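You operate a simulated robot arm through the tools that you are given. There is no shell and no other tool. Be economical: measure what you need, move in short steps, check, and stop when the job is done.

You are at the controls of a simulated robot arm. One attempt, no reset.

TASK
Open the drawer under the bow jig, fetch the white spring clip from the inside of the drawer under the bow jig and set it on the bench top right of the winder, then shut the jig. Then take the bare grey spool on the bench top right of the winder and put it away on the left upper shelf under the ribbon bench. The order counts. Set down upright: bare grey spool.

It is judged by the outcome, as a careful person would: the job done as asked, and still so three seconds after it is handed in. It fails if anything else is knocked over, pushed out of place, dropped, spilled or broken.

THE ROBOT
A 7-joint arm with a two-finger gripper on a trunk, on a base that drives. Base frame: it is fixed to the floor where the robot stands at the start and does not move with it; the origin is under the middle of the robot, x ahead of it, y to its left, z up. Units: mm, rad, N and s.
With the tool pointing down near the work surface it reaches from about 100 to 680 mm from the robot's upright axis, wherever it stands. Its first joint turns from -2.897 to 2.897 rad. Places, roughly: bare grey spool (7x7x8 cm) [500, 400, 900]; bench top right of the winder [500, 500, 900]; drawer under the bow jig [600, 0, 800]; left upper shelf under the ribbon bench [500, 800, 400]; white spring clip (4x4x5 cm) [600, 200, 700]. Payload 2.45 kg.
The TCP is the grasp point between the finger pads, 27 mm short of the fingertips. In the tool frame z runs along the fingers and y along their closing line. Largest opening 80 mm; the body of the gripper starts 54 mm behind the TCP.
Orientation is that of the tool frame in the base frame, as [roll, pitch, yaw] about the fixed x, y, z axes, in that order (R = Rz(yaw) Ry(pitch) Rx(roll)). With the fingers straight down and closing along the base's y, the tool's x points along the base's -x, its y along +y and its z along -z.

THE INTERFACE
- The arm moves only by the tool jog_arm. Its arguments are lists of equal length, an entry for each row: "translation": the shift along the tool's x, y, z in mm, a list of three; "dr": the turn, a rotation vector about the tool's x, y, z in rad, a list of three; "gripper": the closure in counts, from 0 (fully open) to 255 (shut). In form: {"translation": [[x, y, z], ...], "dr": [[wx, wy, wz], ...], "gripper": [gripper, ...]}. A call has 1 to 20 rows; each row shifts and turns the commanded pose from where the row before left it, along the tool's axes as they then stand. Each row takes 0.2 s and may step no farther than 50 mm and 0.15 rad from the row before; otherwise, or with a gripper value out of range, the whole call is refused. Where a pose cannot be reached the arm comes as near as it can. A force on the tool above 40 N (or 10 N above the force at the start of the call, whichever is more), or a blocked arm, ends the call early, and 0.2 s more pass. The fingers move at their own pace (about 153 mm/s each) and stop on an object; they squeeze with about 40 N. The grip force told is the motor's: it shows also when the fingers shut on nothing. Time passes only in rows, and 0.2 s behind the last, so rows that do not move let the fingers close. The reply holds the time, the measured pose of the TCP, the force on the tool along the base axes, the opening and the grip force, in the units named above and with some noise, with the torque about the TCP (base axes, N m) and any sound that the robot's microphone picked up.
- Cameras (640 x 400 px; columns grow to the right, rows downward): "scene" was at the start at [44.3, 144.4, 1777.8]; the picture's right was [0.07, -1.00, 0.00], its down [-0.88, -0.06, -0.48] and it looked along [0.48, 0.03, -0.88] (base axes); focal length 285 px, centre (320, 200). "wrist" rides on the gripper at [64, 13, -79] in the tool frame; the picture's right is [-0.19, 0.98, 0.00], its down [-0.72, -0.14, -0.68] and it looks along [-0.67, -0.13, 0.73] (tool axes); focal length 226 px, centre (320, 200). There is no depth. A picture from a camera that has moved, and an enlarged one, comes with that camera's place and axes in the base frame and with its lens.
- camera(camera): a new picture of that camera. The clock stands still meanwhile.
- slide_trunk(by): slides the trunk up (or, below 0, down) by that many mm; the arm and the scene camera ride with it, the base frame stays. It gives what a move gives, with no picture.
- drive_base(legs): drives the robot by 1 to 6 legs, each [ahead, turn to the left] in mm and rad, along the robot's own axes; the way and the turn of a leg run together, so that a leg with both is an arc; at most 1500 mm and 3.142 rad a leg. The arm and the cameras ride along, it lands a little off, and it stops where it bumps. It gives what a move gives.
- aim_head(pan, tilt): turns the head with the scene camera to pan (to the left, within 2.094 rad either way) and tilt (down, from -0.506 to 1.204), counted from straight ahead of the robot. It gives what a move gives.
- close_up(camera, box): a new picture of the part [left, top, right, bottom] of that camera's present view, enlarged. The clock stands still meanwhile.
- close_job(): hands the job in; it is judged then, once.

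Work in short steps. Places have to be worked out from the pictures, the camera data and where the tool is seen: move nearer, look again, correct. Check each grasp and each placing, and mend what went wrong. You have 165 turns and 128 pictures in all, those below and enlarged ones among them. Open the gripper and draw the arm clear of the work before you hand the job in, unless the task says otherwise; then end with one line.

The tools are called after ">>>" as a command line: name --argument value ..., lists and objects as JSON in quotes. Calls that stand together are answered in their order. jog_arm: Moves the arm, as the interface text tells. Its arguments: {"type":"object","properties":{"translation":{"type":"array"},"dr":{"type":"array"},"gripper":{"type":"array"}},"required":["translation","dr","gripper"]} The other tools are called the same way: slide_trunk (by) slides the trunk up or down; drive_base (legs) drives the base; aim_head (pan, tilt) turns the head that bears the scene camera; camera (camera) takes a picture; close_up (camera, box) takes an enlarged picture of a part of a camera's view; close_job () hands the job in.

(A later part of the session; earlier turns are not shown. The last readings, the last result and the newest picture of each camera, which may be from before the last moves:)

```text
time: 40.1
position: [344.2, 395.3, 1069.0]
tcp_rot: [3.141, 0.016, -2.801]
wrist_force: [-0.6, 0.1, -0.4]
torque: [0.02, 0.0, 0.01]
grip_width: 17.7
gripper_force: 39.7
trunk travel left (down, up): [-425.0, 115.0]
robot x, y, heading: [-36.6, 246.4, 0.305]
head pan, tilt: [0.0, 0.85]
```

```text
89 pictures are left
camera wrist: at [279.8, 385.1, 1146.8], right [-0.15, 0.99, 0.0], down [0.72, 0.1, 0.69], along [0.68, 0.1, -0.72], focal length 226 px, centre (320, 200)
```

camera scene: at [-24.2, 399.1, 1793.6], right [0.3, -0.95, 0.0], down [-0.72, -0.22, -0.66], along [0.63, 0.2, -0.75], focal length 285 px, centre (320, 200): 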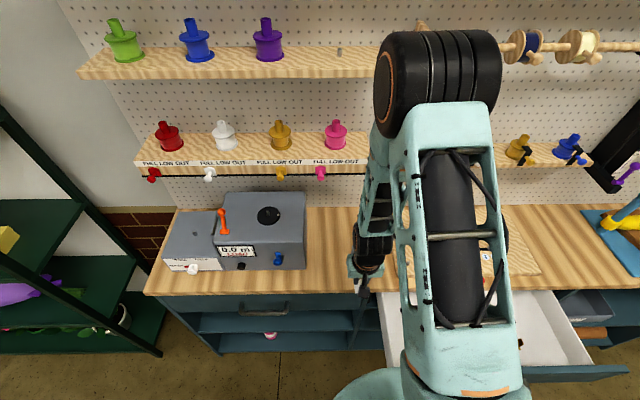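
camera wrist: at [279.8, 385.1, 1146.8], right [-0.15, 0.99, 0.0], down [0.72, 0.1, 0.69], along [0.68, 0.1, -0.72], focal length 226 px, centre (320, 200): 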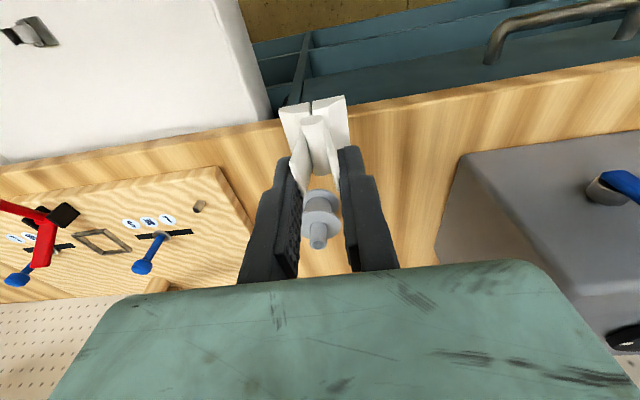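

Winder's right side is at l≈448, spool at l≈242; the clip spot at (464, 513) is midway. Moving over it and descending partway.

>>> jog_arm --translation '[[0, 0, 0], [-38, 19, 0], [-38, 19, 0], [-38, 19, 0], [-37, 19, 0], [0, 0, 40], [0, 0, 40], [0, 0, 30], [0, 0, 0]]' --dr '[[0, 0.015, 0.027], [0, 0, 0], [0, 0, 0], [0, 0, 0], [0, 0, 0], [0, 0, 0], [0, 0, 0], [0, 0, 0], [0, 0, 0]]' --gripper '[255, 255, 255, 255, 255, 255, 255, 255, 255]'

>>> camera --camera "wrist"

>>> camera --camera "scene"

```text
time: 42.1
position: [467.3, 513.3, 956.8]
tcp_rot: [-3.142, 0.0, -2.828]
wrist_force: [-0.3, -0.7, -0.2]
torque: [0.01, 0.0, 0.01]
grip_width: 17.6
gripper_force: 39.8
trunk travel left (down, up): [-425.0, 115.0]
robot x, y, heading: [-37.5, 247.2, 0.304]
head pan, tilt: [0.0, 0.85]
```

```text
88 pictures are left
camera wrist: at [401.7, 505.7, 1036.5], right [-0.12, 0.99, 0.0], down [0.73, 0.09, 0.68], along [0.68, 0.08, -0.73], focal length 226 px, centre (320, 200)
```

wrist: 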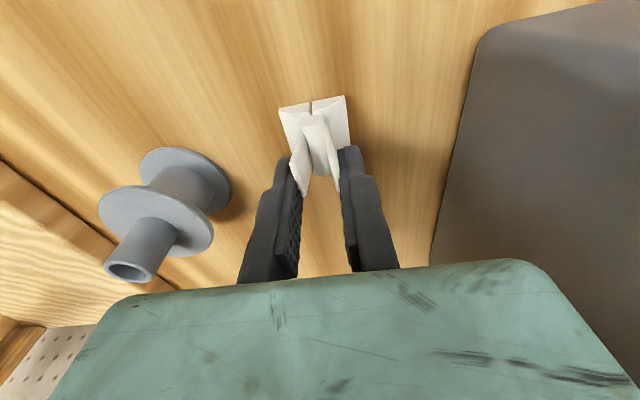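

```text
87 pictures are left
camera scene: at [-24.5, 399.2, 1793.7], right [0.3, -0.95, 0.0], down [-0.72, -0.22, -0.66], along [0.63, 0.2, -0.75], focal length 285 px, centre (320, 200)
```

scene: 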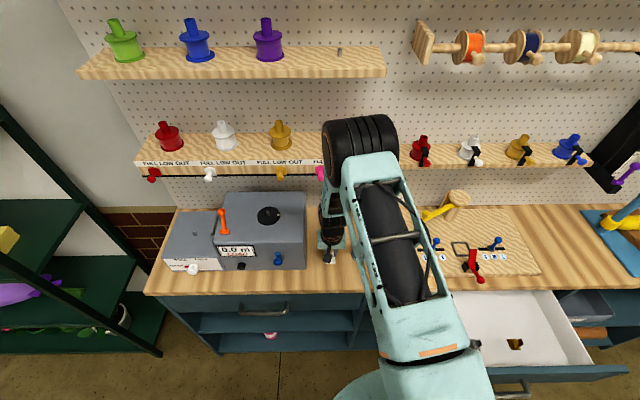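

Good clearance on both sides. Descending slowly to find the bench surface.

>>> jog_arm --translation '[[0, 0, 12], [0, 0, 10], [0, 0, 6], [0, 0, 3], [0, 0, 0]]' --dr '[[0, 0, 0], [0, 0, 0], [0, 0, 0], [0, 0, 0], [0, 0, 0]]' --gripper '[255, 255, 255, 255, 255]'

>>> camera --camera "wrist"

```text
time: 42.9
position: [468.8, 515.7, 939.0]
tcp_rot: [3.14, 0.007, -2.828]
wrist_force: [-6.7, -3.4, 30.5]
torque: [-0.13, 0.16, 0.03]
grip_width: 17.5
gripper_force: 39.8
trunk travel left (down, up): [-425.0, 115.0]
robot x, y, heading: [-37.9, 247.0, 0.303]
head pan, tilt: [0.0, 0.85]
stopped in row 3: the force on the tool passed its limit at 46 N (the readings are from after the stop); the commanded pose is now the measured one
```

```text
86 pictures are left
camera wrist: at [403.7, 507.5, 1017.5], right [-0.12, 0.99, 0.0], down [0.72, 0.08, 0.69], along [0.68, 0.08, -0.73], focal length 226 px, centre (320, 200)
```

wrist: 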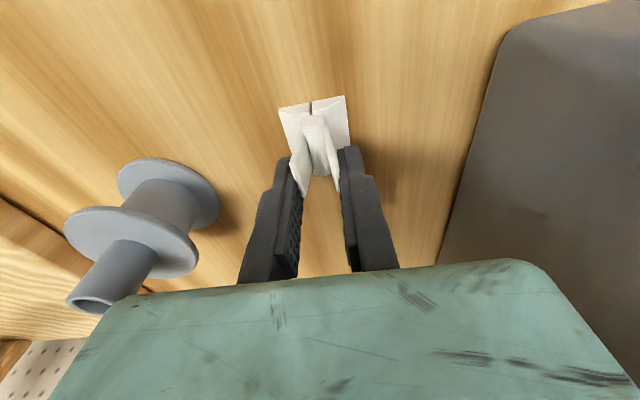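

Contact at TCP z≈939, so the clip rests on the bench (~908). I relieve pressure and open partly, then check.

>>> jog_arm --translation '[[0, 0, -2], [0, 0, 0], [0, 0, 0], [0, 0, 0]]' --dr '[[0, 0, 0], [0, 0, 0], [0, 0, 0], [0, 0, 0]]' --gripper '[255, 160, 105, 105]'

>>> camera --camera "wrist"

```text
time: 43.9
position: [467.9, 515.8, 936.0]
tcp_rot: [-3.141, 0.004, -2.827]
wrist_force: [-0.9, 0.5, -0.3]
torque: [-0.02, -0.02, 0.01]
grip_width: 47.0
gripper_force: 0.1
trunk travel left (down, up): [-425.0, 115.0]
robot x, y, heading: [-37.8, 247.0, 0.3]
head pan, tilt: [0.0, 0.85]
```

```text
85 pictures are left
camera wrist: at [403.3, 507.3, 1016.5], right [-0.12, 0.99, 0.0], down [0.72, 0.09, 0.68], along [0.68, 0.08, -0.73], focal length 226 px, centre (320, 200)
```

wrist: 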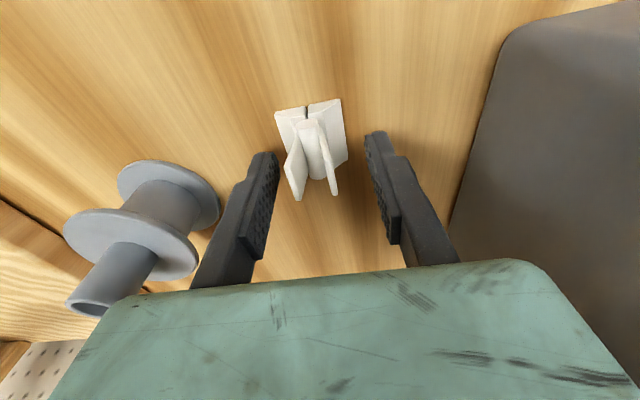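

The clip stands on its base. I lift straight up, then swing back and right to a point in front of the open drawer's handle, still high.

>>> jog_arm --translation '[[0, 0, -20], [0, 0, -45], [0, 0, -45], [0, 0, -45], [29, -32.7, 0], [29, -32.7, 0], [29, -32.7, 0], [29, -32.7, 0], [29, -32.7, 0], [29, -32.7, 0], [29, -32.7, 0], [29, -32.7, 0], [29, -32.7, 0], [29, -32.7, 0], [29, -32.7, 0], [29, -32.7, 0], [29, -32.7, 0], [29, -32.7, 0], [29, -32.7, 0]]' --dr '[[0, 0, 0], [0, 0, 0], [0, 0, 0], [0, 0, 0], [0, 0, 0], [0, 0, 0], [0, 0, 0], [0, 0, 0], [0, 0, 0], [0, 0, 0], [0, 0, 0], [0, 0, 0], [0, 0, 0], [0, 0, 0], [0, 0, 0], [0, 0, 0], [0, 0, 0], [0, 0, 0], [0, 0, 0]]' --gripper '[105, 105, 105, 105, 255, 255, 255, 255, 255, 255, 255, 255, 255, 255, 255, 255, 255, 255, 255]'

>>> camera --camera "wrist"

>>> camera --camera "scene"

```text
time: 47.9
position: [204.3, -87.4, 1088.2]
tcp_rot: [-3.141, 0.004, -2.828]
wrist_force: [-0.4, -0.4, -0.2]
torque: [0.03, -0.04, 0.01]
grip_width: 0.1
gripper_force: 29.6
trunk travel left (down, up): [-425.0, 115.0]
robot x, y, heading: [-35.8, 246.9, 0.303]
head pan, tilt: [0.0, 0.85]
```

```text
84 pictures are left
camera wrist: at [139.1, -96.4, 1168.2], right [-0.12, 0.99, 0.0], down [0.72, 0.08, 0.68], along [0.68, 0.08, -0.73], focal length 226 px, centre (320, 200)
```

wrist: 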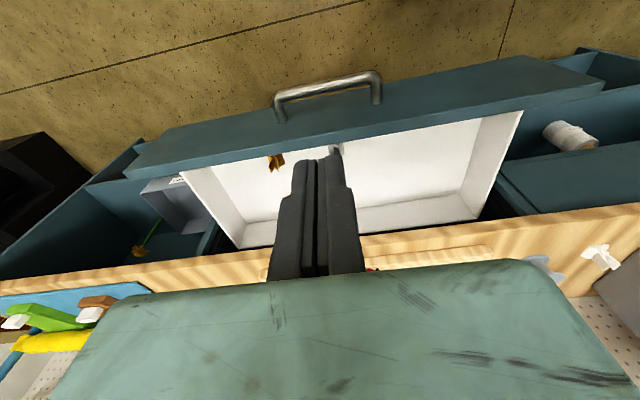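

```text
83 pictures are left
camera scene: at [-25.8, 397.5, 1793.9], right [0.3, -0.95, 0.0], down [-0.72, -0.22, -0.66], along [0.63, 0.2, -0.75], focal length 285 px, centre (320, 200)
```

scene: 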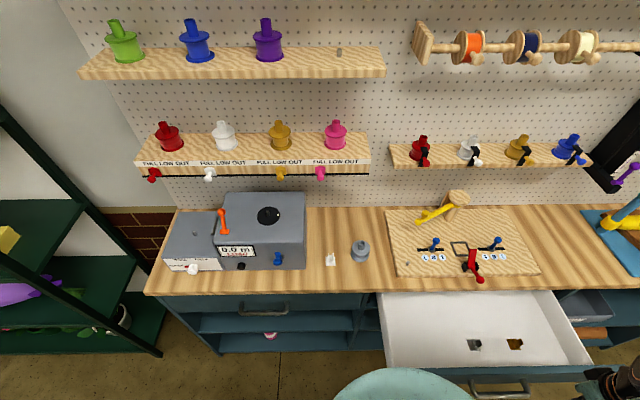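

Clip stands well on the bench. The handle bar is at n≈214; the fingers are 30 mm in front of it at the same lateral position. Descending to handle height.

>>> jog_arm --translation '[[0, 0, 43], [0, 0, 43], [0, 0, 43], [0, 0, 43], [0, 0, 43], [0, 0, 43], [0, 0, 43], [0, 0, 0]]' --dr '[[0, 0, 0], [0, 0, 0], [0, 0, 0], [0, 0, 0], [0, 0, 0], [0, 0, 0], [0, 0, 0], [0, 0, 0]]' --gripper '[255, 255, 255, 255, 255, 255, 255, 255]'

>>> camera --camera "wrist"

>>> camera --camera "scene"

```text
time: 49.7
position: [206.0, -85.9, 789.0]
tcp_rot: [3.139, 0.003, -2.828]
wrist_force: [-1.1, 0.3, -0.3]
torque: [0.0, -0.03, 0.0]
grip_width: 0.0
gripper_force: 29.3
trunk travel left (down, up): [-425.0, 115.0]
robot x, y, heading: [-37.9, 247.9, 0.301]
head pan, tilt: [0.0, 0.85]
```

```text
82 pictures are left
camera wrist: at [141.9, -94.4, 868.4], right [-0.12, 0.99, 0.0], down [0.72, 0.09, 0.68], along [0.68, 0.08, -0.73], focal length 226 px, centre (320, 200)
```

wrist: 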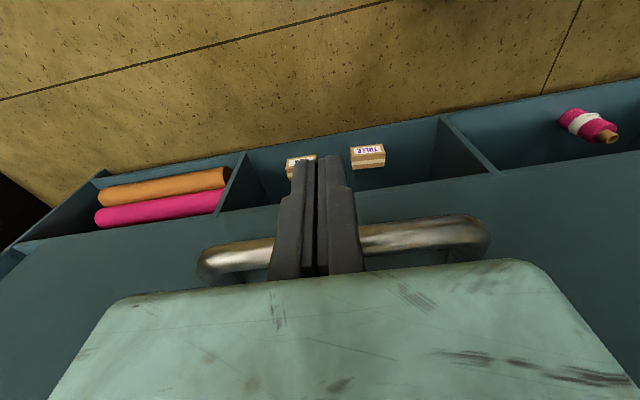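

```text
81 pictures are left
camera scene: at [-24.4, 398.9, 1793.7], right [0.3, -0.95, 0.0], down [-0.72, -0.22, -0.66], along [0.63, 0.2, -0.75], focal length 285 px, centre (320, 200)
```

scene: 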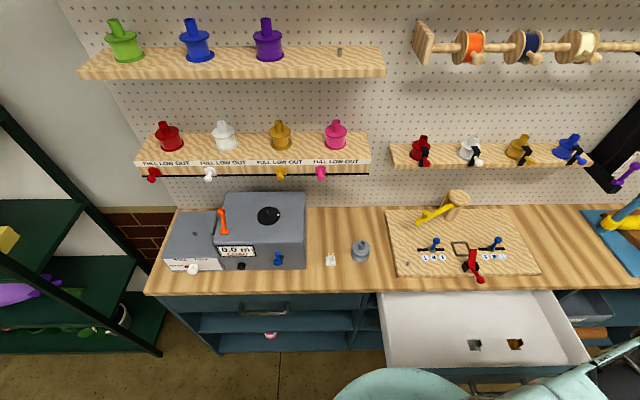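

I tilt the tool 0.3 rad so the hand stays clear of the jig's red lever, then push the handle bar forward.

>>> jog_arm --translation '[[0, 0, 0], [0, 0, 0], [-19.1, 0, 5.9], [-14.3, 0, 4.4], [-14.3, 0, 4.4], [-14.3, 0, 4.4], [-14.3, 0, 4.4], [-14.3, 0, 4.4], [-14.3, 0, 4.4], [-14.3, 0, 4.4], [-14.3, 0, 4.4], [-14.3, 0, 4.4], [-14.3, 0, 4.4], [-14.3, 0, 4.4], [-14.3, 0, 4.4], [-14.3, 0, 4.4]]' --dr '[[0, -0.15, 0], [0, -0.15, 0], [0, 0, 0], [0, 0, 0], [0, 0, 0], [0, 0, 0], [0, 0, 0], [0, 0, 0], [0, 0, 0], [0, 0, 0], [0, 0, 0], [0, 0, 0], [0, 0, 0], [0, 0, 0], [0, 0, 0], [0, 0, 0]]' --gripper '[255, 255, 255, 255, 255, 255, 255, 255, 255, 255, 255, 255, 255, 255, 255, 255]'

>>> camera --camera "scene"

>>> camera --camera "wrist"

```text
time: 53.1
position: [411.4, -18.6, 789.9]
tcp_rot: [3.141, 0.305, -2.827]
wrist_force: [1.1, 0.2, 0.2]
torque: [0.0, 0.0, -0.01]
grip_width: 0.1
gripper_force: 29.5
trunk travel left (down, up): [-425.0, 115.0]
robot x, y, heading: [-40.4, 244.8, 0.3]
head pan, tilt: [0.0, 0.85]
```

```text
80 pictures are left
camera scene: at [-24.0, 399.1, 1793.6], right [0.3, -0.95, 0.0], down [-0.72, -0.22, -0.66], along [0.63, 0.2, -0.75], focal length 285 px, centre (320, 200)
```

scene: 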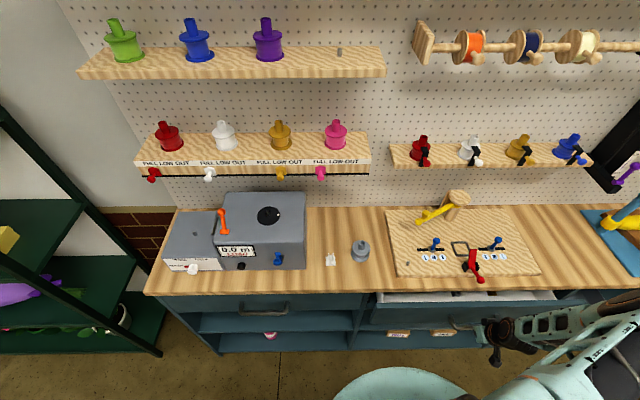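

```text
79 pictures are left
camera wrist: at [327.4, -33.1, 846.6], right [-0.13, 0.99, 0.06], down [0.5, 0.01, 0.87], along [0.86, 0.14, -0.5], focal length 226 px, centre (320, 200)
```

wrist: 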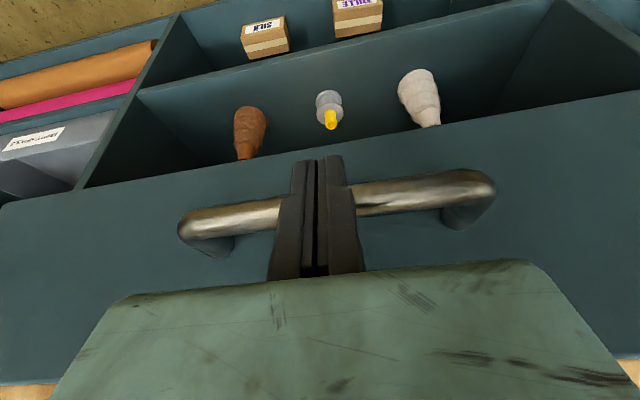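

Nearly shut. Continue pushing gently until it stops.

>>> jog_arm --translation '[[-14.3, 0, 4.4], [-14.3, 0, 4.4], [-9.6, 0, 3], [-9.6, 0, 3], [-6, 0, 1.8], [-5, 0, 1.5], [-4, 0, 1.2]]' --dr '[[0, 0, 0], [0, 0, 0], [0, 0, 0], [0, 0, 0], [0, 0, 0], [0, 0, 0], [0, 0, 0]]' --gripper '[255, 255, 255, 255, 255, 255, 255]'

>>> camera --camera "scene"

```text
time: 54.7
position: [471.1, 2.2, 791.0]
tcp_rot: [3.141, 0.3, -2.828]
wrist_force: [-13.5, -4.5, 0.9]
torque: [0.03, 0.03, 0.03]
grip_width: 6.2
gripper_force: 29.6
trunk travel left (down, up): [-425.0, 115.0]
robot x, y, heading: [-39.0, 251.4, 0.299]
head pan, tilt: [0.0, 0.85]
```

```text
78 pictures are left
camera scene: at [-25.6, 398.4, 1793.8], right [0.3, -0.96, 0.0], down [-0.72, -0.22, -0.66], along [0.63, 0.2, -0.75], focal length 285 px, centre (320, 200)
```

scene: 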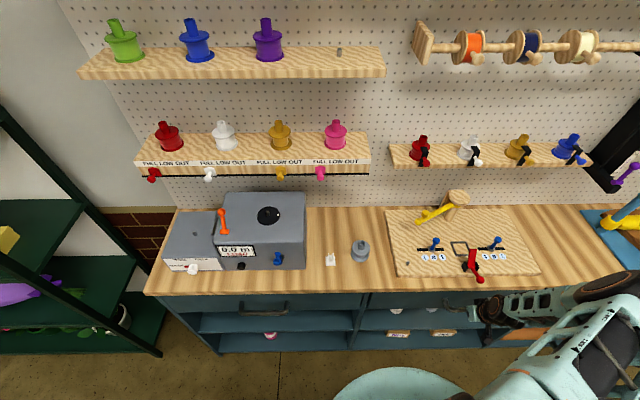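

The drawer looks shut with a resisting force of 14 N. One more small push to confirm it is at its stop.

>>> jog_arm --translation '[[-3, 0, 0.9], [0, 0, 0]]' --dr '[[0, 0, 0], [0, 0, 0]]' --gripper '[255, 255]'

>>> close_up --camera "scene" --box '[300, 240, 560, 370]'

```text
time: 55.3
position: [471.5, 1.5, 789.1]
tcp_rot: [3.138, 0.301, -2.831]
wrist_force: [-33.9, -11.7, -0.4]
torque: [0.08, 0.11, 0.05]
grip_width: 6.0
gripper_force: 29.3
trunk travel left (down, up): [-425.0, 115.0]
robot x, y, heading: [-42.1, 248.8, 0.3]
head pan, tilt: [0.0, 0.85]
```

```text
2.46 times, centred on (430, 305) of scene
camera zoom: at [-27.7, 397.6, 1793.8], right [0.3, -0.96, 0.0], down [-0.72, -0.22, -0.66], along [0.63, 0.2, -0.75], focal length 701 px, centre (49, -58)
```

zoom: 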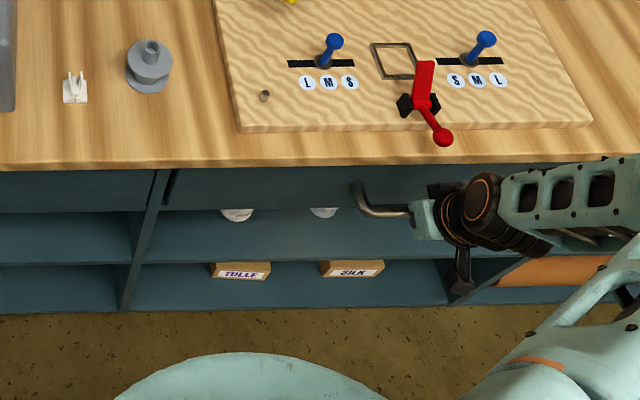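

The drawer is at its stop (34 N, no movement), red lever untouched. Retract, rise, level the tool, and move left toward the spool.

>>> jog_arm --translation '[[28.7, 0, -8.9], [28.7, 0, -8.9], [-13.3, 0, -43], [-13.3, 0, -43], [-13.3, 0, -43], [-13.3, 0, -43], [-13.3, 0, -43], [-13.3, 0, -43], [0, 0, 0], [0, 0, 0], [-6, 43, 0], [-6, 43, 0], [-6, 43, 0], [-6, 43, 0], [-6, 43, 0], [-6, 43, 0], [-6, 43, 0], [-6, 43, 0], [-6, 43, 0]]' --dr '[[0, 0, 0], [0, 0, 0], [0, 0, 0], [0, 0, 0], [0, 0, 0], [0, 0, 0], [0, 0, 0], [0, 0, 0], [0, 0.149, 0], [0, 0.149, 0], [0, 0, 0], [0, 0, 0], [0, 0, 0], [0, 0, 0], [0, 0, 0], [0, 0, 0], [0, 0, 0], [0, 0, 0], [0, 0, 0]]' --gripper '[255, 255, 255, 255, 255, 255, 255, 255, 255, 255, 0, 0, 0, 0, 0, 0, 0, 0, 0]'

>>> camera --camera "wrist"

>>> camera --camera "scene"

```text
time: 59.3
position: [350.7, 369.9, 1062.8]
tcp_rot: [-3.141, 0.005, -2.826]
wrist_force: [-0.2, -0.2, 0.0]
torque: [-0.03, 0.02, 0.01]
grip_width: 80.0
gripper_force: 0.1
trunk travel left (down, up): [-425.0, 115.0]
robot x, y, heading: [-40.5, 250.3, 0.304]
head pan, tilt: [0.0, 0.85]
```

```text
76 pictures are left
camera wrist: at [284.7, 361.4, 1141.3], right [-0.12, 0.99, 0.0], down [0.72, 0.09, 0.69], along [0.68, 0.08, -0.73], focal length 226 px, centre (320, 200)
```

wrist: 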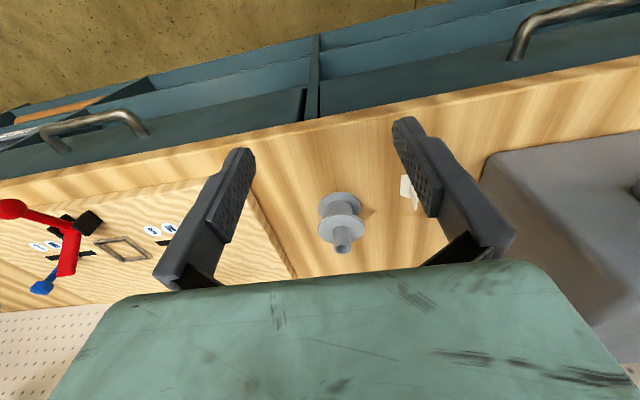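

```text
75 pictures are left
camera scene: at [-24.9, 400.9, 1793.5], right [0.3, -0.95, 0.0], down [-0.72, -0.22, -0.66], along [0.63, 0.2, -0.75], focal length 285 px, centre (320, 200)
```

scene: 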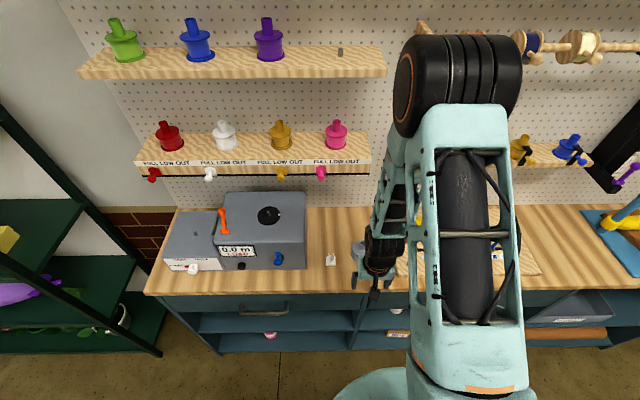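

>>> close_up --camera "wrist" --box '[260, 150, 440, 262]'

```text
3.56 times, centred on (350, 206) of wrist
camera zoom: at [284.7, 361.4, 1141.3], right [-0.12, 0.99, 0.0], down [0.72, 0.09, 0.69], along [0.68, 0.08, -0.73], focal length 804 px, centre (213, 179)
```

zoom: 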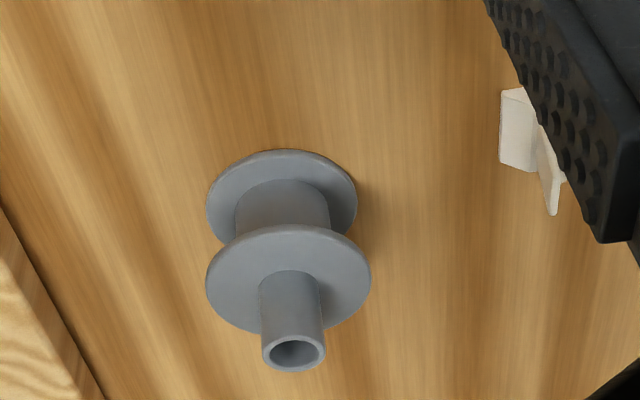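

Spool axis ≈ (511, 416); upper flange at z≈950, stub top ≈981 (dia ~25). I'll grasp the stub with the tool tilted 0.8 rad so that the same tilt fits under the drawer at the shelf. Pre-grasp first.

>>> jog_arm --translation '[[-36, -2, 12], [-36, -2, 12], [-36, -2, 12], [0, 0, 0], [0, 0, 0], [0, 0, 0], [0, 0, 0], [0, 0, 0], [0, 0, 0], [0, 0, 0]]' --dr '[[0, 0, 0], [0, 0, 0], [0, 0, 0], [0, -0.133, 0], [0, -0.133, 0], [0, -0.133, 0], [0, -0.133, 0], [0, -0.133, 0], [0, -0.135, 0], [0, 0, 0]]' --gripper '[70, 70, 70, 70, 70, 70, 70, 70, 70, 70]'

>>> camera --camera "wrist"

>>> close_up --camera "scene" --box '[300, 200, 440, 300]'

```text
time: 61.5
position: [454.2, 396.7, 1025.5]
tcp_rot: [3.14, 0.807, -2.83]
wrist_force: [0.1, 0.0, -0.6]
torque: [0.01, -0.03, -0.01]
grip_width: 58.0
gripper_force: 0.0
trunk travel left (down, up): [-425.0, 115.0]
robot x, y, heading: [-35.6, 248.1, 0.3]
head pan, tilt: [0.0, 0.85]
```

```text
73 pictures are left
camera wrist: at [354.2, 377.1, 1034.9], right [-0.18, 0.97, 0.14], down [0.05, -0.13, 0.99], along [0.98, 0.18, -0.02], focal length 226 px, centre (320, 200)
```

wrist: 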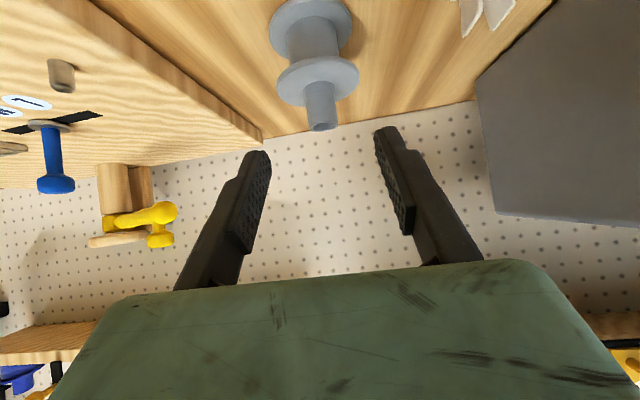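

```text
4.00 times, centred on (370, 250) of scene
camera zoom: at [-24.4, 399.2, 1793.7], right [0.3, -0.95, 0.0], down [-0.72, -0.22, -0.66], along [0.63, 0.2, -0.75], focal length 1139 px, centre (120, 0)
```

zoom: 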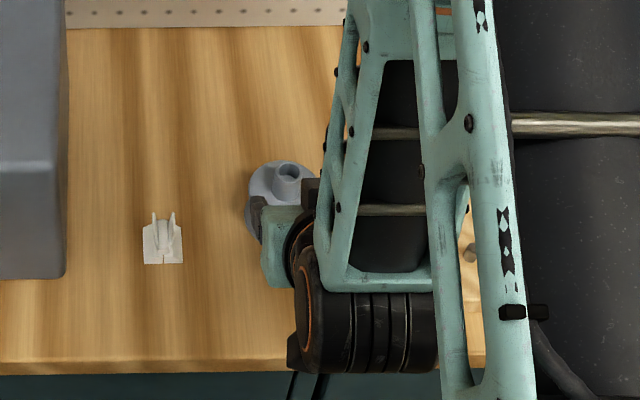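

Alignment is good (l=237 vs 238). Advancing 45 mm along the tool axis, then check.

>>> jog_arm --translation '[[2, 1, 15], [0, 0, 15], [0, 0, 15], [0, 0, 0]]' --dr '[[0, 0, 0], [0, 0, 0], [0, 0, 0], [0, 0, 0]]' --gripper '[70, 70, 70, 70]'

>>> camera --camera "wrist"

```text
time: 62.5
position: [484.6, 405.7, 993.3]
tcp_rot: [3.14, 0.807, -2.83]
wrist_force: [0.4, -0.7, -0.6]
torque: [0.01, -0.02, -0.01]
grip_width: 57.9
gripper_force: 0.1
trunk travel left (down, up): [-425.0, 115.0]
robot x, y, heading: [-39.3, 249.8, 0.304]
head pan, tilt: [0.0, 0.85]
```

```text
71 pictures are left
camera wrist: at [384.5, 386.4, 1002.0], right [-0.18, 0.97, 0.14], down [0.05, -0.13, 0.99], along [0.98, 0.18, -0.02], focal length 226 px, centre (320, 200)
```

wrist: 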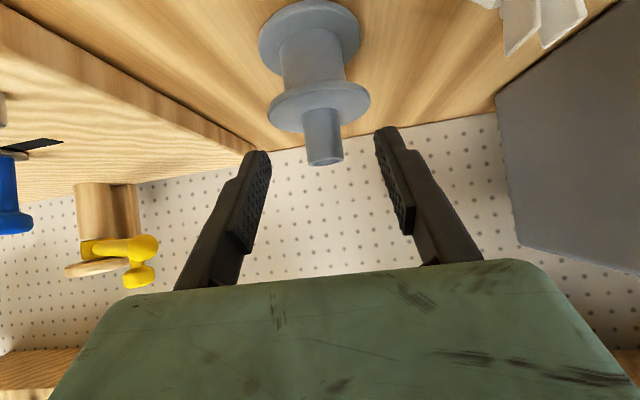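

Stub is centred; 25 mm further puts it in the pads with tips just clear of the flange. Advance and close.

>>> jog_arm --translation '[[0, 1.5, 13], [-1, 0, 12], [0, 0, 0], [0, 0, 0], [0, 0, 0], [0, 0, 0]]' --dr '[[0, 0, 0], [0, 0, 0], [0, 0, 0], [0, 0, 0], [0, 0, 0], [0, 0, 0]]' --gripper '[70, 70, 70, 150, 255, 255]'

>>> camera --camera "wrist"

```text
time: 63.9
position: [502.2, 414.1, 976.0]
tcp_rot: [3.14, 0.806, -2.829]
wrist_force: [0.0, 0.4, 1.1]
torque: [0.0, 0.02, 0.01]
grip_width: 21.2
gripper_force: 40.4
trunk travel left (down, up): [-425.0, 115.0]
robot x, y, heading: [-37.9, 249.9, 0.303]
head pan, tilt: [0.0, 0.85]
```

```text
70 pictures are left
camera wrist: at [401.1, 393.8, 985.4], right [-0.18, 0.97, 0.14], down [0.05, -0.13, 0.99], along [0.98, 0.18, -0.03], focal length 226 px, centre (320, 200)
```

wrist: 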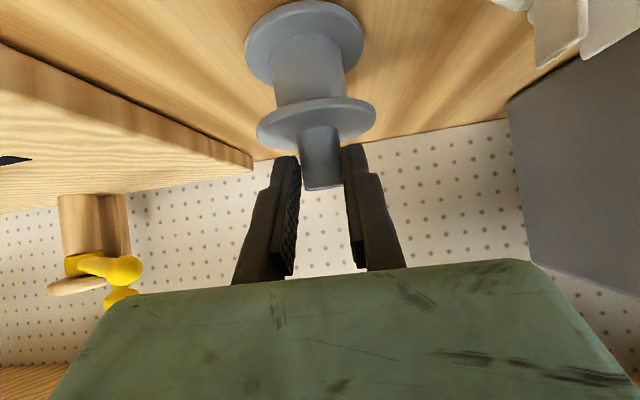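

Stub held (21 mm, 40 N). Lift straight up and check.

>>> jog_arm --translation '[[-7.2, 0, -6.9], [-21.7, 0, -20.8], [-28.9, 0, -27.7], [-28.9, 0, -27.7], [0, 0, 0]]' --dr '[[0, 0, 0], [0, 0, 0], [0, 0, 0], [0, 0, 0], [0, 0, 0]]' --gripper '[255, 255, 255, 255, 255]'

>>> camera --camera "wrist"

```text
time: 65.1
position: [502.5, 414.7, 1095.5]
tcp_rot: [3.138, 0.803, -2.83]
wrist_force: [-1.2, -0.8, -1.1]
torque: [0.01, 0.02, 0.02]
grip_width: 21.0
gripper_force: 39.7
trunk travel left (down, up): [-425.0, 115.0]
robot x, y, heading: [-37.3, 248.2, 0.303]
head pan, tilt: [0.0, 0.85]
```

```text
69 pictures are left
camera wrist: at [402.0, 394.8, 1105.1], right [-0.18, 0.97, 0.14], down [0.05, -0.13, 0.99], along [0.98, 0.18, -0.03], focal length 226 px, centre (320, 200)
```

wrist: 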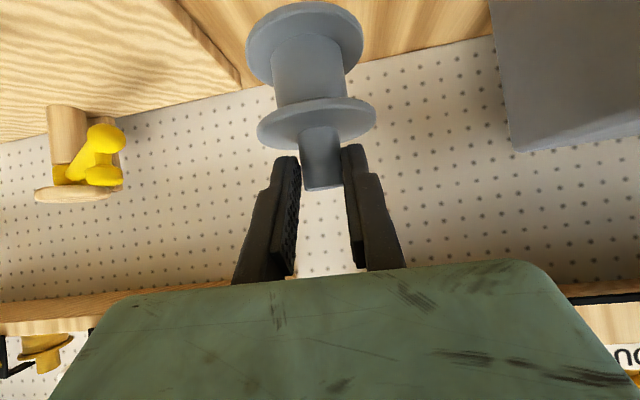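

Spool held upright; its bottom is 68 mm below TCP. I retract the arm from the bench, then reposition the robot in front of the left bay, backing in with the arm swung right where it is clear.

>>> jog_arm --translation '[[31.1, 0, -32.5], [31.1, 0, -32.5], [31.1, 0, -32.5], [31.1, 0, -32.5], [0, 0, 0]]' --dr '[[0, 0, 0], [0, 0, 0], [0, 0, 0], [0, 0, 0], [0, 0, 0]]' --gripper '[255, 255, 255, 255, 255]'

>>> drive_base --legs '[[0, -1.5], [-353, 0], [0, 1.5]]'

>>> aim_head --pan 0.0 --tilt 0.95

>>> camera --camera "scene"

>>> camera --camera "wrist"

```text
time: 66.3
position: [361.2, 367.7, 1072.3]
tcp_rot: [3.14, 0.807, -2.829]
wrist_force: [-0.5, -1.1, -1.0]
torque: [-0.03, -0.04, 0.02]
grip_width: 20.9
gripper_force: 40.2
out of reach, approached as far as the arm can: row 3, 4
trunk travel left (down, up): [-425.0, 115.0]
robot x, y, heading: [-36.0, 247.3, 0.301]
head pan, tilt: [0.0, 0.85]
```

```text
time: 76.1
position: [230.4, 700.4, 1071.5]
tcp_rot: [3.14, 0.806, -2.822]
wrist_force: [-0.3, -0.2, -0.1]
torque: [-0.01, -0.03, 0.01]
grip_width: 19.0
gripper_force: 39.7
trunk travel left (down, up): [-425.0, 115.0]
robot x, y, heading: [-167.9, 579.1, 0.301]
head pan, tilt: [0.0, 0.85]
```

```text
time: 76.8
position: [229.9, 701.6, 1071.0]
tcp_rot: [3.139, 0.805, -2.822]
wrist_force: [-0.2, 0.2, -0.2]
torque: [0.0, 0.02, 0.02]
grip_width: 19.5
gripper_force: 40.2
trunk travel left (down, up): [-425.0, 115.0]
robot x, y, heading: [-170.4, 580.7, 0.305]
head pan, tilt: [0.0, 0.949]
```

```text
68 pictures are left
camera scene: at [-161.1, 729.7, 1786.1], right [0.3, -0.95, 0.0], down [-0.77, -0.25, -0.58], along [0.55, 0.18, -0.81], focal length 285 px, centre (320, 200)
```

scene: 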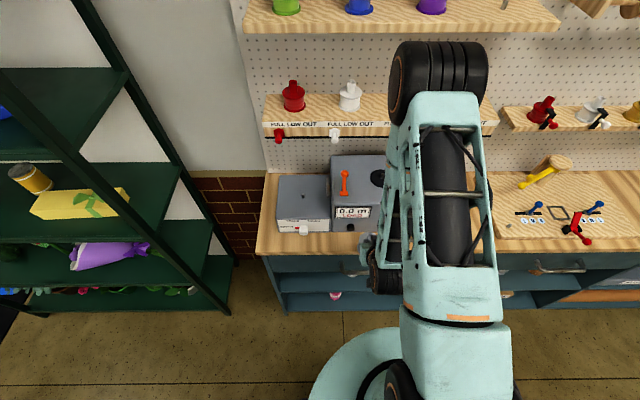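

```text
67 pictures are left
camera wrist: at [129.4, 681.4, 1081.2], right [-0.18, 0.97, 0.14], down [0.05, -0.13, 0.99], along [0.98, 0.19, -0.02], focal length 226 px, centre (320, 200)
```

wrist: 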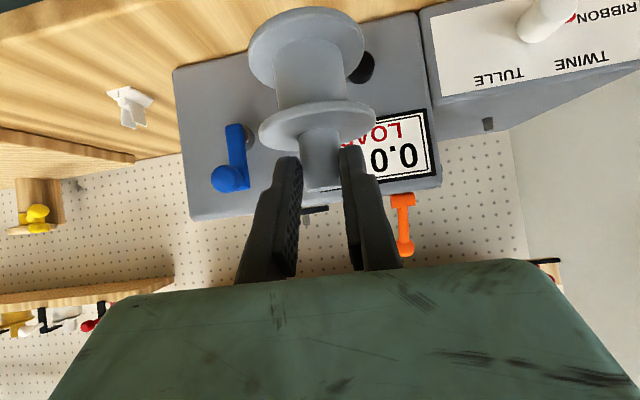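

At this spot the left drawer handle (l 493–661, z 790) would be in the way of lowering. I back off 160 mm first, then lower the trunk.

>>> drive_base --legs '[[-160, 0]]'

>>> slide_trunk --by -400

>>> camera --camera "wrist"

>>> camera --camera "scene"

```text
time: 78.2
position: [78.8, 651.9, 1072.2]
tcp_rot: [3.141, 0.807, -2.825]
wrist_force: [-0.2, 0.8, -0.4]
torque: [-0.01, -0.02, 0.0]
grip_width: 18.9
gripper_force: 40.2
trunk travel left (down, up): [-425.0, 115.0]
robot x, y, heading: [-321.2, 531.2, 0.302]
head pan, tilt: [0.0, 0.949]
```

```text
time: 82.0
position: [80.2, 652.8, 671.4]
tcp_rot: [3.14, 0.807, -2.823]
wrist_force: [0.3, -0.1, -0.6]
torque: [-0.02, 0.02, 0.0]
grip_width: 18.6
gripper_force: 40.0
trunk travel left (down, up): [-25.0, 515.0]
robot x, y, heading: [-316.1, 528.1, 0.305]
head pan, tilt: [0.0, 0.949]
```

```text
66 pictures are left
camera wrist: at [-20.6, 633.2, 681.3], right [-0.18, 0.97, 0.14], down [0.05, -0.13, 0.99], along [0.98, 0.18, -0.02], focal length 226 px, centre (320, 200)
```

wrist: 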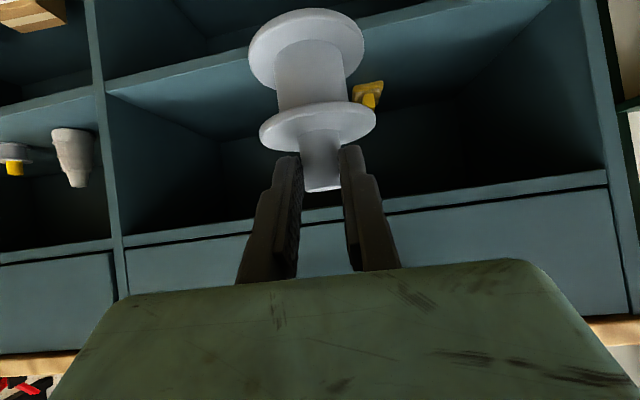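

```text
65 pictures are left
camera scene: at [-311.1, 682.1, 1386.2], right [0.3, -0.95, 0.0], down [-0.78, -0.25, -0.58], along [0.55, 0.18, -0.81], focal length 285 px, centre (320, 200)
```

scene: 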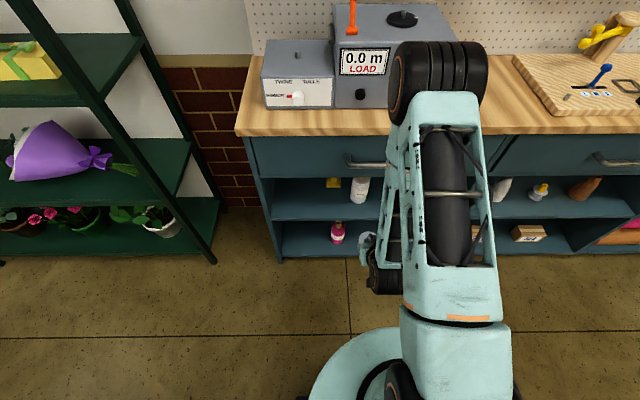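

The grip width has crept from 21 to 18.6 mm, so I check the grip and the shelf contents closely.

>>> close_up --camera "wrist" --box '[230, 0, 410, 220]'

>>> close_up --camera "scene" --box '[230, 110, 530, 290]'

```text
1.82 times, centred on (320, 110) of wrist
camera zoom: at [-20.6, 633.2, 681.3], right [-0.18, 0.97, 0.14], down [0.05, -0.13, 0.99], along [0.98, 0.18, -0.02], focal length 411 px, centre (320, 364)
```

zoom: 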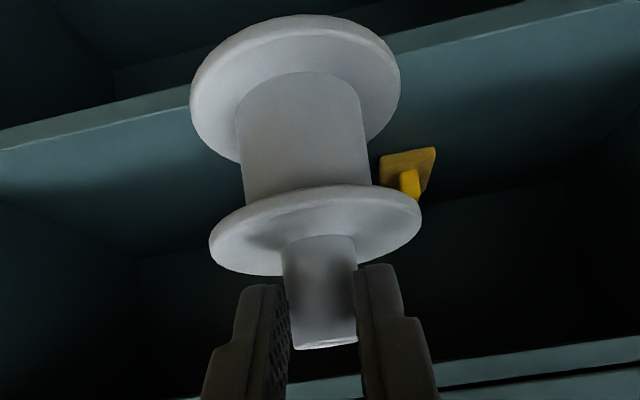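

```text
2.13 times, centred on (380, 200) of scene
camera zoom: at [-311.1, 682.1, 1386.2], right [0.3, -0.95, 0.0], down [-0.78, -0.25, -0.58], along [0.55, 0.18, -0.81], focal length 607 px, centre (192, 200)
```

zoom: 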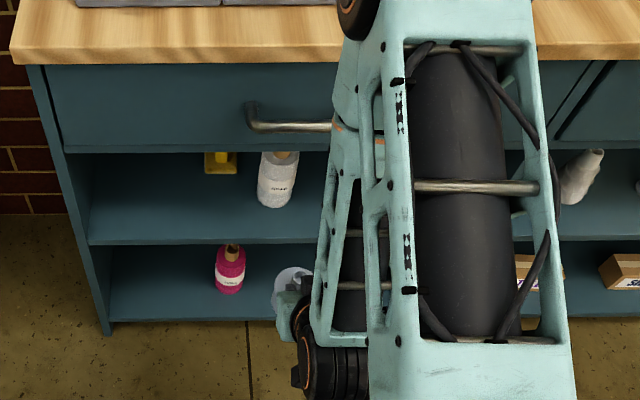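

The spool is held near the fingertips, so I move gently. The white bottle is at l≈586; the shelf to its right (l≈400) is free. I move sideways and down slowly.

>>> jog_arm --translation '[[7.2, -12, 6.9], [7.2, -12, 6.9], [7.2, -12, 6.9], [7.2, -12, 6.9], [7.2, -12, 6.9], [7.2, -12, 6.9], [7.2, -12, 6.9], [7.2, -12, 6.9], [7.2, -12, 6.9], [7.2, -12, 6.9], [7.2, -12, 6.9], [7.2, -12, 6.9], [7.2, -12, 6.9], [7.2, -12, 6.9], [7.2, -12, 6.9], [7.2, -12, 6.9]]' --dr '[[0, 0, 0], [0, 0, 0], [0, 0, 0], [0, 0, 0], [0, 0, 0], [0, 0, 0], [0, 0, 0], [0, 0, 0], [0, 0, 0], [0, 0, 0], [0, 0, 0], [0, 0, 0], [0, 0, 0], [0, 0, 0], [0, 0, 0], [0, 0, 0]]' --gripper '[255, 255, 255, 255, 255, 255, 255, 255, 255, 255, 255, 255, 255, 255, 255, 255]'

>>> camera --camera "wrist"

>>> camera --camera "scene"

```text
time: 85.4
position: [140.5, 471.9, 512.0]
tcp_rot: [3.139, 0.805, -2.822]
wrist_force: [0.3, 0.7, 0.5]
torque: [0.0, -0.02, -0.01]
grip_width: 18.0
gripper_force: 39.5
trunk travel left (down, up): [-25.0, 515.0]
robot x, y, heading: [-320.7, 533.5, 0.307]
head pan, tilt: [0.0, 0.949]
```

```text
62 pictures are left
camera wrist: at [39.9, 451.0, 522.0], right [-0.18, 0.97, 0.14], down [0.05, -0.13, 0.99], along [0.98, 0.19, -0.02], focal length 226 px, centre (320, 200)
```

wrist: 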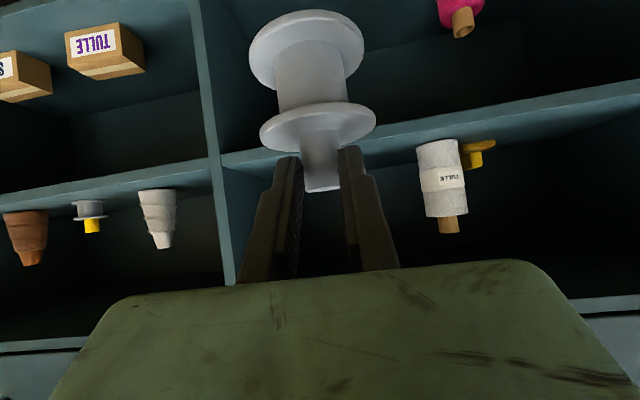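

```text
61 pictures are left
camera scene: at [-311.0, 682.2, 1386.1], right [0.3, -0.95, 0.0], down [-0.78, -0.25, -0.58], along [0.55, 0.18, -0.81], focal length 285 px, centre (320, 200)
```

scene: 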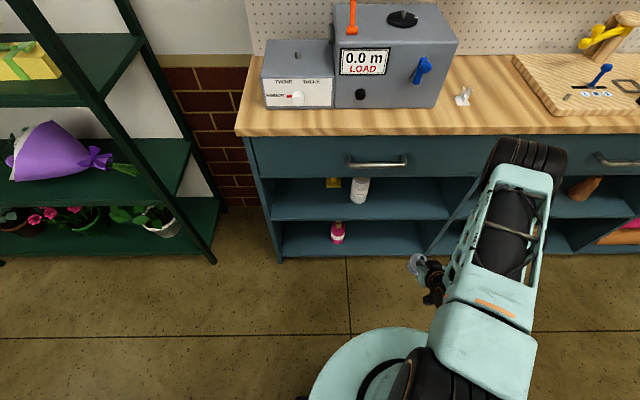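

From the wrist view the shelf top is at z≈447, front at n≈502, divider at l≈214, bottle at l≈594: my line at l≈405 is free. I raise 33 mm, then drive forward 180 mm.

>>> jog_arm --translation '[[-8, 0, -7.6], [-8, 0, -7.6], [-7.8, 0, -7.6]]' --dr '[[0, 0, 0], [0, 0, 0], [0, 0, 0]]' --gripper '[255, 255, 255]'

>>> drive_base --legs '[[180, 0]]'

>>> camera --camera "wrist"

>>> camera --camera "scene"

```text
time: 86.2
position: [140.1, 471.4, 544.9]
tcp_rot: [3.14, 0.804, -2.825]
wrist_force: [0.0, 0.1, -1.0]
torque: [0.02, 0.01, -0.01]
grip_width: 18.0
gripper_force: 39.9
trunk travel left (down, up): [-25.0, 515.0]
robot x, y, heading: [-319.4, 534.4, 0.304]
head pan, tilt: [0.0, 0.949]
```

```text
time: 87.7
position: [307.9, 525.1, 545.4]
tcp_rot: [3.141, 0.806, -2.821]
wrist_force: [-0.1, 0.7, -0.4]
torque: [-0.02, 0.02, -0.02]
grip_width: 17.9
gripper_force: 40.4
trunk travel left (down, up): [-25.0, 515.0]
robot x, y, heading: [-150.0, 589.5, 0.308]
head pan, tilt: [0.0, 0.949]
```

```text
60 pictures are left
camera wrist: at [207.3, 504.7, 554.8], right [-0.18, 0.97, 0.14], down [0.05, -0.13, 0.99], along [0.98, 0.19, -0.02], focal length 226 px, centre (320, 200)
```

wrist: 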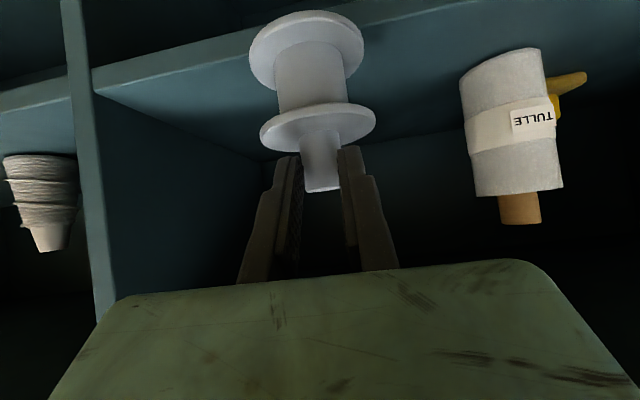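

```text
59 pictures are left
camera scene: at [-143.8, 735.1, 1386.1], right [0.3, -0.95, 0.0], down [-0.78, -0.25, -0.58], along [0.55, 0.18, -0.81], focal length 285 px, centre (320, 200)
```

scene: 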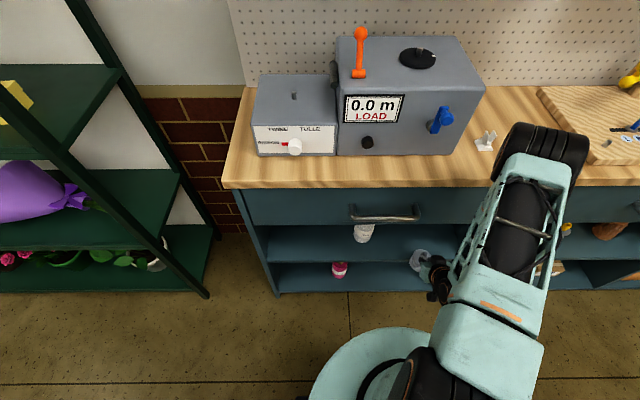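

All consistent: shelf at z≈446; spool bottom ~477. Moving in slowly by 115 mm.

>>> jog_arm --translation '[[-6.9, 0, 7.2], [-6.9, 0, 7.2], [-6.9, 0, 7.2], [-6.9, 0, 7.2], [-6.9, 0, 7.2], [-6.9, 0, 7.2], [-6.9, 0, 7.2], [-6.9, 0, 7.2], [-6.9, 0, 7.2], [-6.9, 0, 7.2], [-6.9, 0, 7.2], [0, 0, 0]]' --dr '[[0, 0, 0], [0, 0, 0], [0, 0, 0], [0, 0, 0], [0, 0, 0], [0, 0, 0], [0, 0, 0], [0, 0, 0], [0, 0, 0], [0, 0, 0], [0, 0, 0], [0, 0, 0]]' --gripper '[255, 255, 255, 255, 255, 255, 255, 255, 255, 255, 255, 255]'

>>> camera --camera "wrist"

>>> camera --camera "scene"

```text
time: 90.3
position: [411.3, 560.7, 545.1]
tcp_rot: [3.14, 0.805, -2.822]
wrist_force: [-0.5, -0.1, -1.3]
torque: [0.0, 0.0, 0.02]
grip_width: 17.5
gripper_force: 40.0
trunk travel left (down, up): [-25.0, 515.0]
robot x, y, heading: [-149.1, 584.8, 0.301]
head pan, tilt: [0.0, 0.949]
```

```text
58 pictures are left
camera wrist: at [310.8, 539.5, 554.1], right [-0.18, 0.97, 0.14], down [0.05, -0.13, 0.99], along [0.98, 0.19, -0.03], focal length 226 px, centre (320, 200)
```

wrist: 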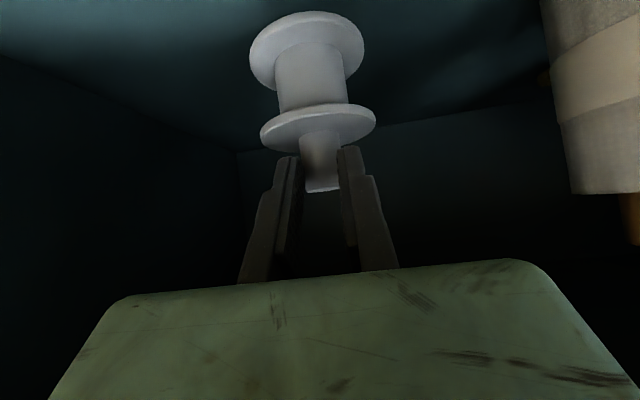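

```text
57 pictures are left
camera scene: at [-143.6, 735.1, 1386.1], right [0.3, -0.95, 0.0], down [-0.78, -0.25, -0.58], along [0.55, 0.18, -0.81], focal length 285 px, centre (320, 200)
```

scene: 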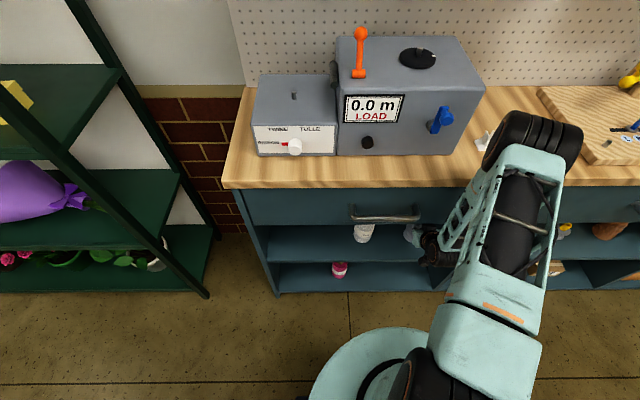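

Spool is inside the shelf bay. The elbow appears near the bench edge in the head view; I check that before lowering.

>>> close_up --camera "scene" --box '[390, 80, 610, 300]'

```text
1.82 times, centred on (500, 190) of scene
camera zoom: at [-143.6, 735.1, 1386.1], right [0.3, -0.95, 0.0], down [-0.78, -0.25, -0.58], along [0.55, 0.18, -0.81], focal length 518 px, centre (-7, 218)
```

zoom: 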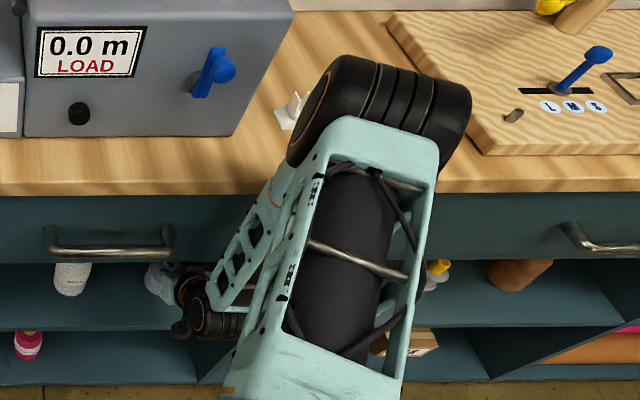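

Using arm link lengths, the elbow is around z≈1110, well above the bench. Lowering the spool slowly to the shelf.

>>> jog_arm --translation '[[3.6, 0, 3.5], [3.6, 0, 3.5], [3.6, 0, 3.5], [3.6, 0, 3.5], [2.2, 0, 2.1], [0, 0, 0]]' --dr '[[0, 0, 0], [0, 0, 0], [0, 0, 0], [0, 0, 0], [0, 0, 0], [0, 0, 0]]' --gripper '[255, 255, 255, 255, 255, 255]'

>>> camera --camera "wrist"

```text
time: 91.7
position: [411.1, 559.9, 522.3]
tcp_rot: [3.139, 0.807, -2.823]
wrist_force: [-0.5, -0.2, -0.2]
torque: [-0.01, -0.03, 0.0]
grip_width: 17.4
gripper_force: 40.5
trunk travel left (down, up): [-25.0, 515.0]
robot x, y, heading: [-149.9, 585.8, 0.307]
head pan, tilt: [0.0, 0.949]
```

```text
55 pictures are left
camera wrist: at [311.3, 539.3, 532.2], right [-0.18, 0.97, 0.14], down [0.05, -0.13, 0.99], along [0.98, 0.19, -0.02], focal length 226 px, centre (320, 200)
```

wrist: 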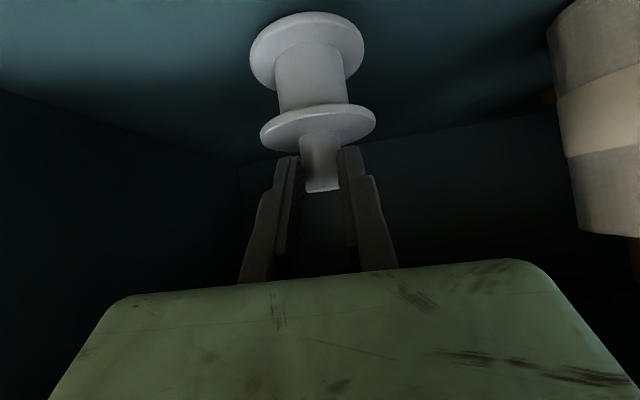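

No contact yet (spool bottom ≈454). Continue in 2 mm steps until touch.

>>> jog_arm --translation '[[1.44, 0, 1.38], [1.44, 0, 1.38], [1.44, 0, 1.38], [0, 0, 0]]' --dr '[[0, 0, 0], [0, 0, 0], [0, 0, 0], [0, 0, 0]]' --gripper '[255, 255, 255, 255]'

```text
time: 92.7
position: [411.5, 558.8, 516.6]
tcp_rot: [3.139, 0.805, -2.823]
wrist_force: [0.3, 0.7, 0.0]
torque: [0.0, 0.0, 0.02]
grip_width: 17.4
gripper_force: 40.2
trunk travel left (down, up): [-25.0, 515.0]
robot x, y, heading: [-150.7, 583.6, 0.31]
head pan, tilt: [0.0, 0.949]
```

>>> jog_arm --translation '[[1.44, 0, 1.38], [1.44, 0, 1.38], [1.44, 0, 1.38], [1.44, 0, 1.38], [0, 0, 0]]' --dr '[[0, 0, 0], [0, 0, 0], [0, 0, 0], [0, 0, 0], [0, 0, 0]]' --gripper '[255, 255, 255, 255, 255]'

>>> camera --camera "wrist"

```text
time: 93.9
position: [413.4, 560.6, 509.4]
tcp_rot: [3.138, 0.803, -2.822]
wrist_force: [-0.3, 0.0, 0.6]
torque: [0.0, 0.01, 0.01]
grip_width: 0.0
gripper_force: 29.9
trunk travel left (down, up): [-25.0, 515.0]
robot x, y, heading: [-152.9, 585.4, 0.304]
head pan, tilt: [0.0, 0.949]
```

```text
54 pictures are left
camera wrist: at [312.0, 539.9, 517.8], right [-0.18, 0.97, 0.14], down [0.05, -0.13, 0.99], along [0.98, 0.19, -0.03], focal length 226 px, centre (320, 200)
```

wrist: 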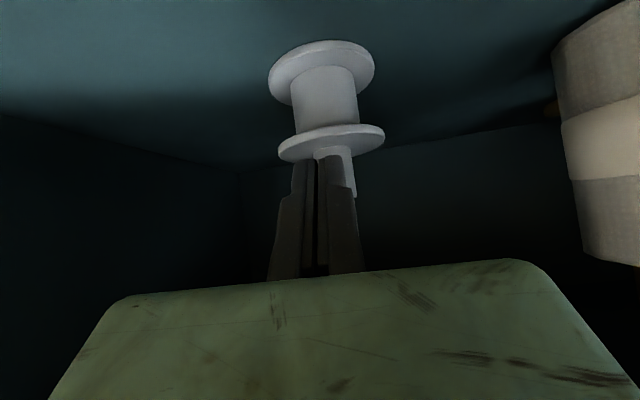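

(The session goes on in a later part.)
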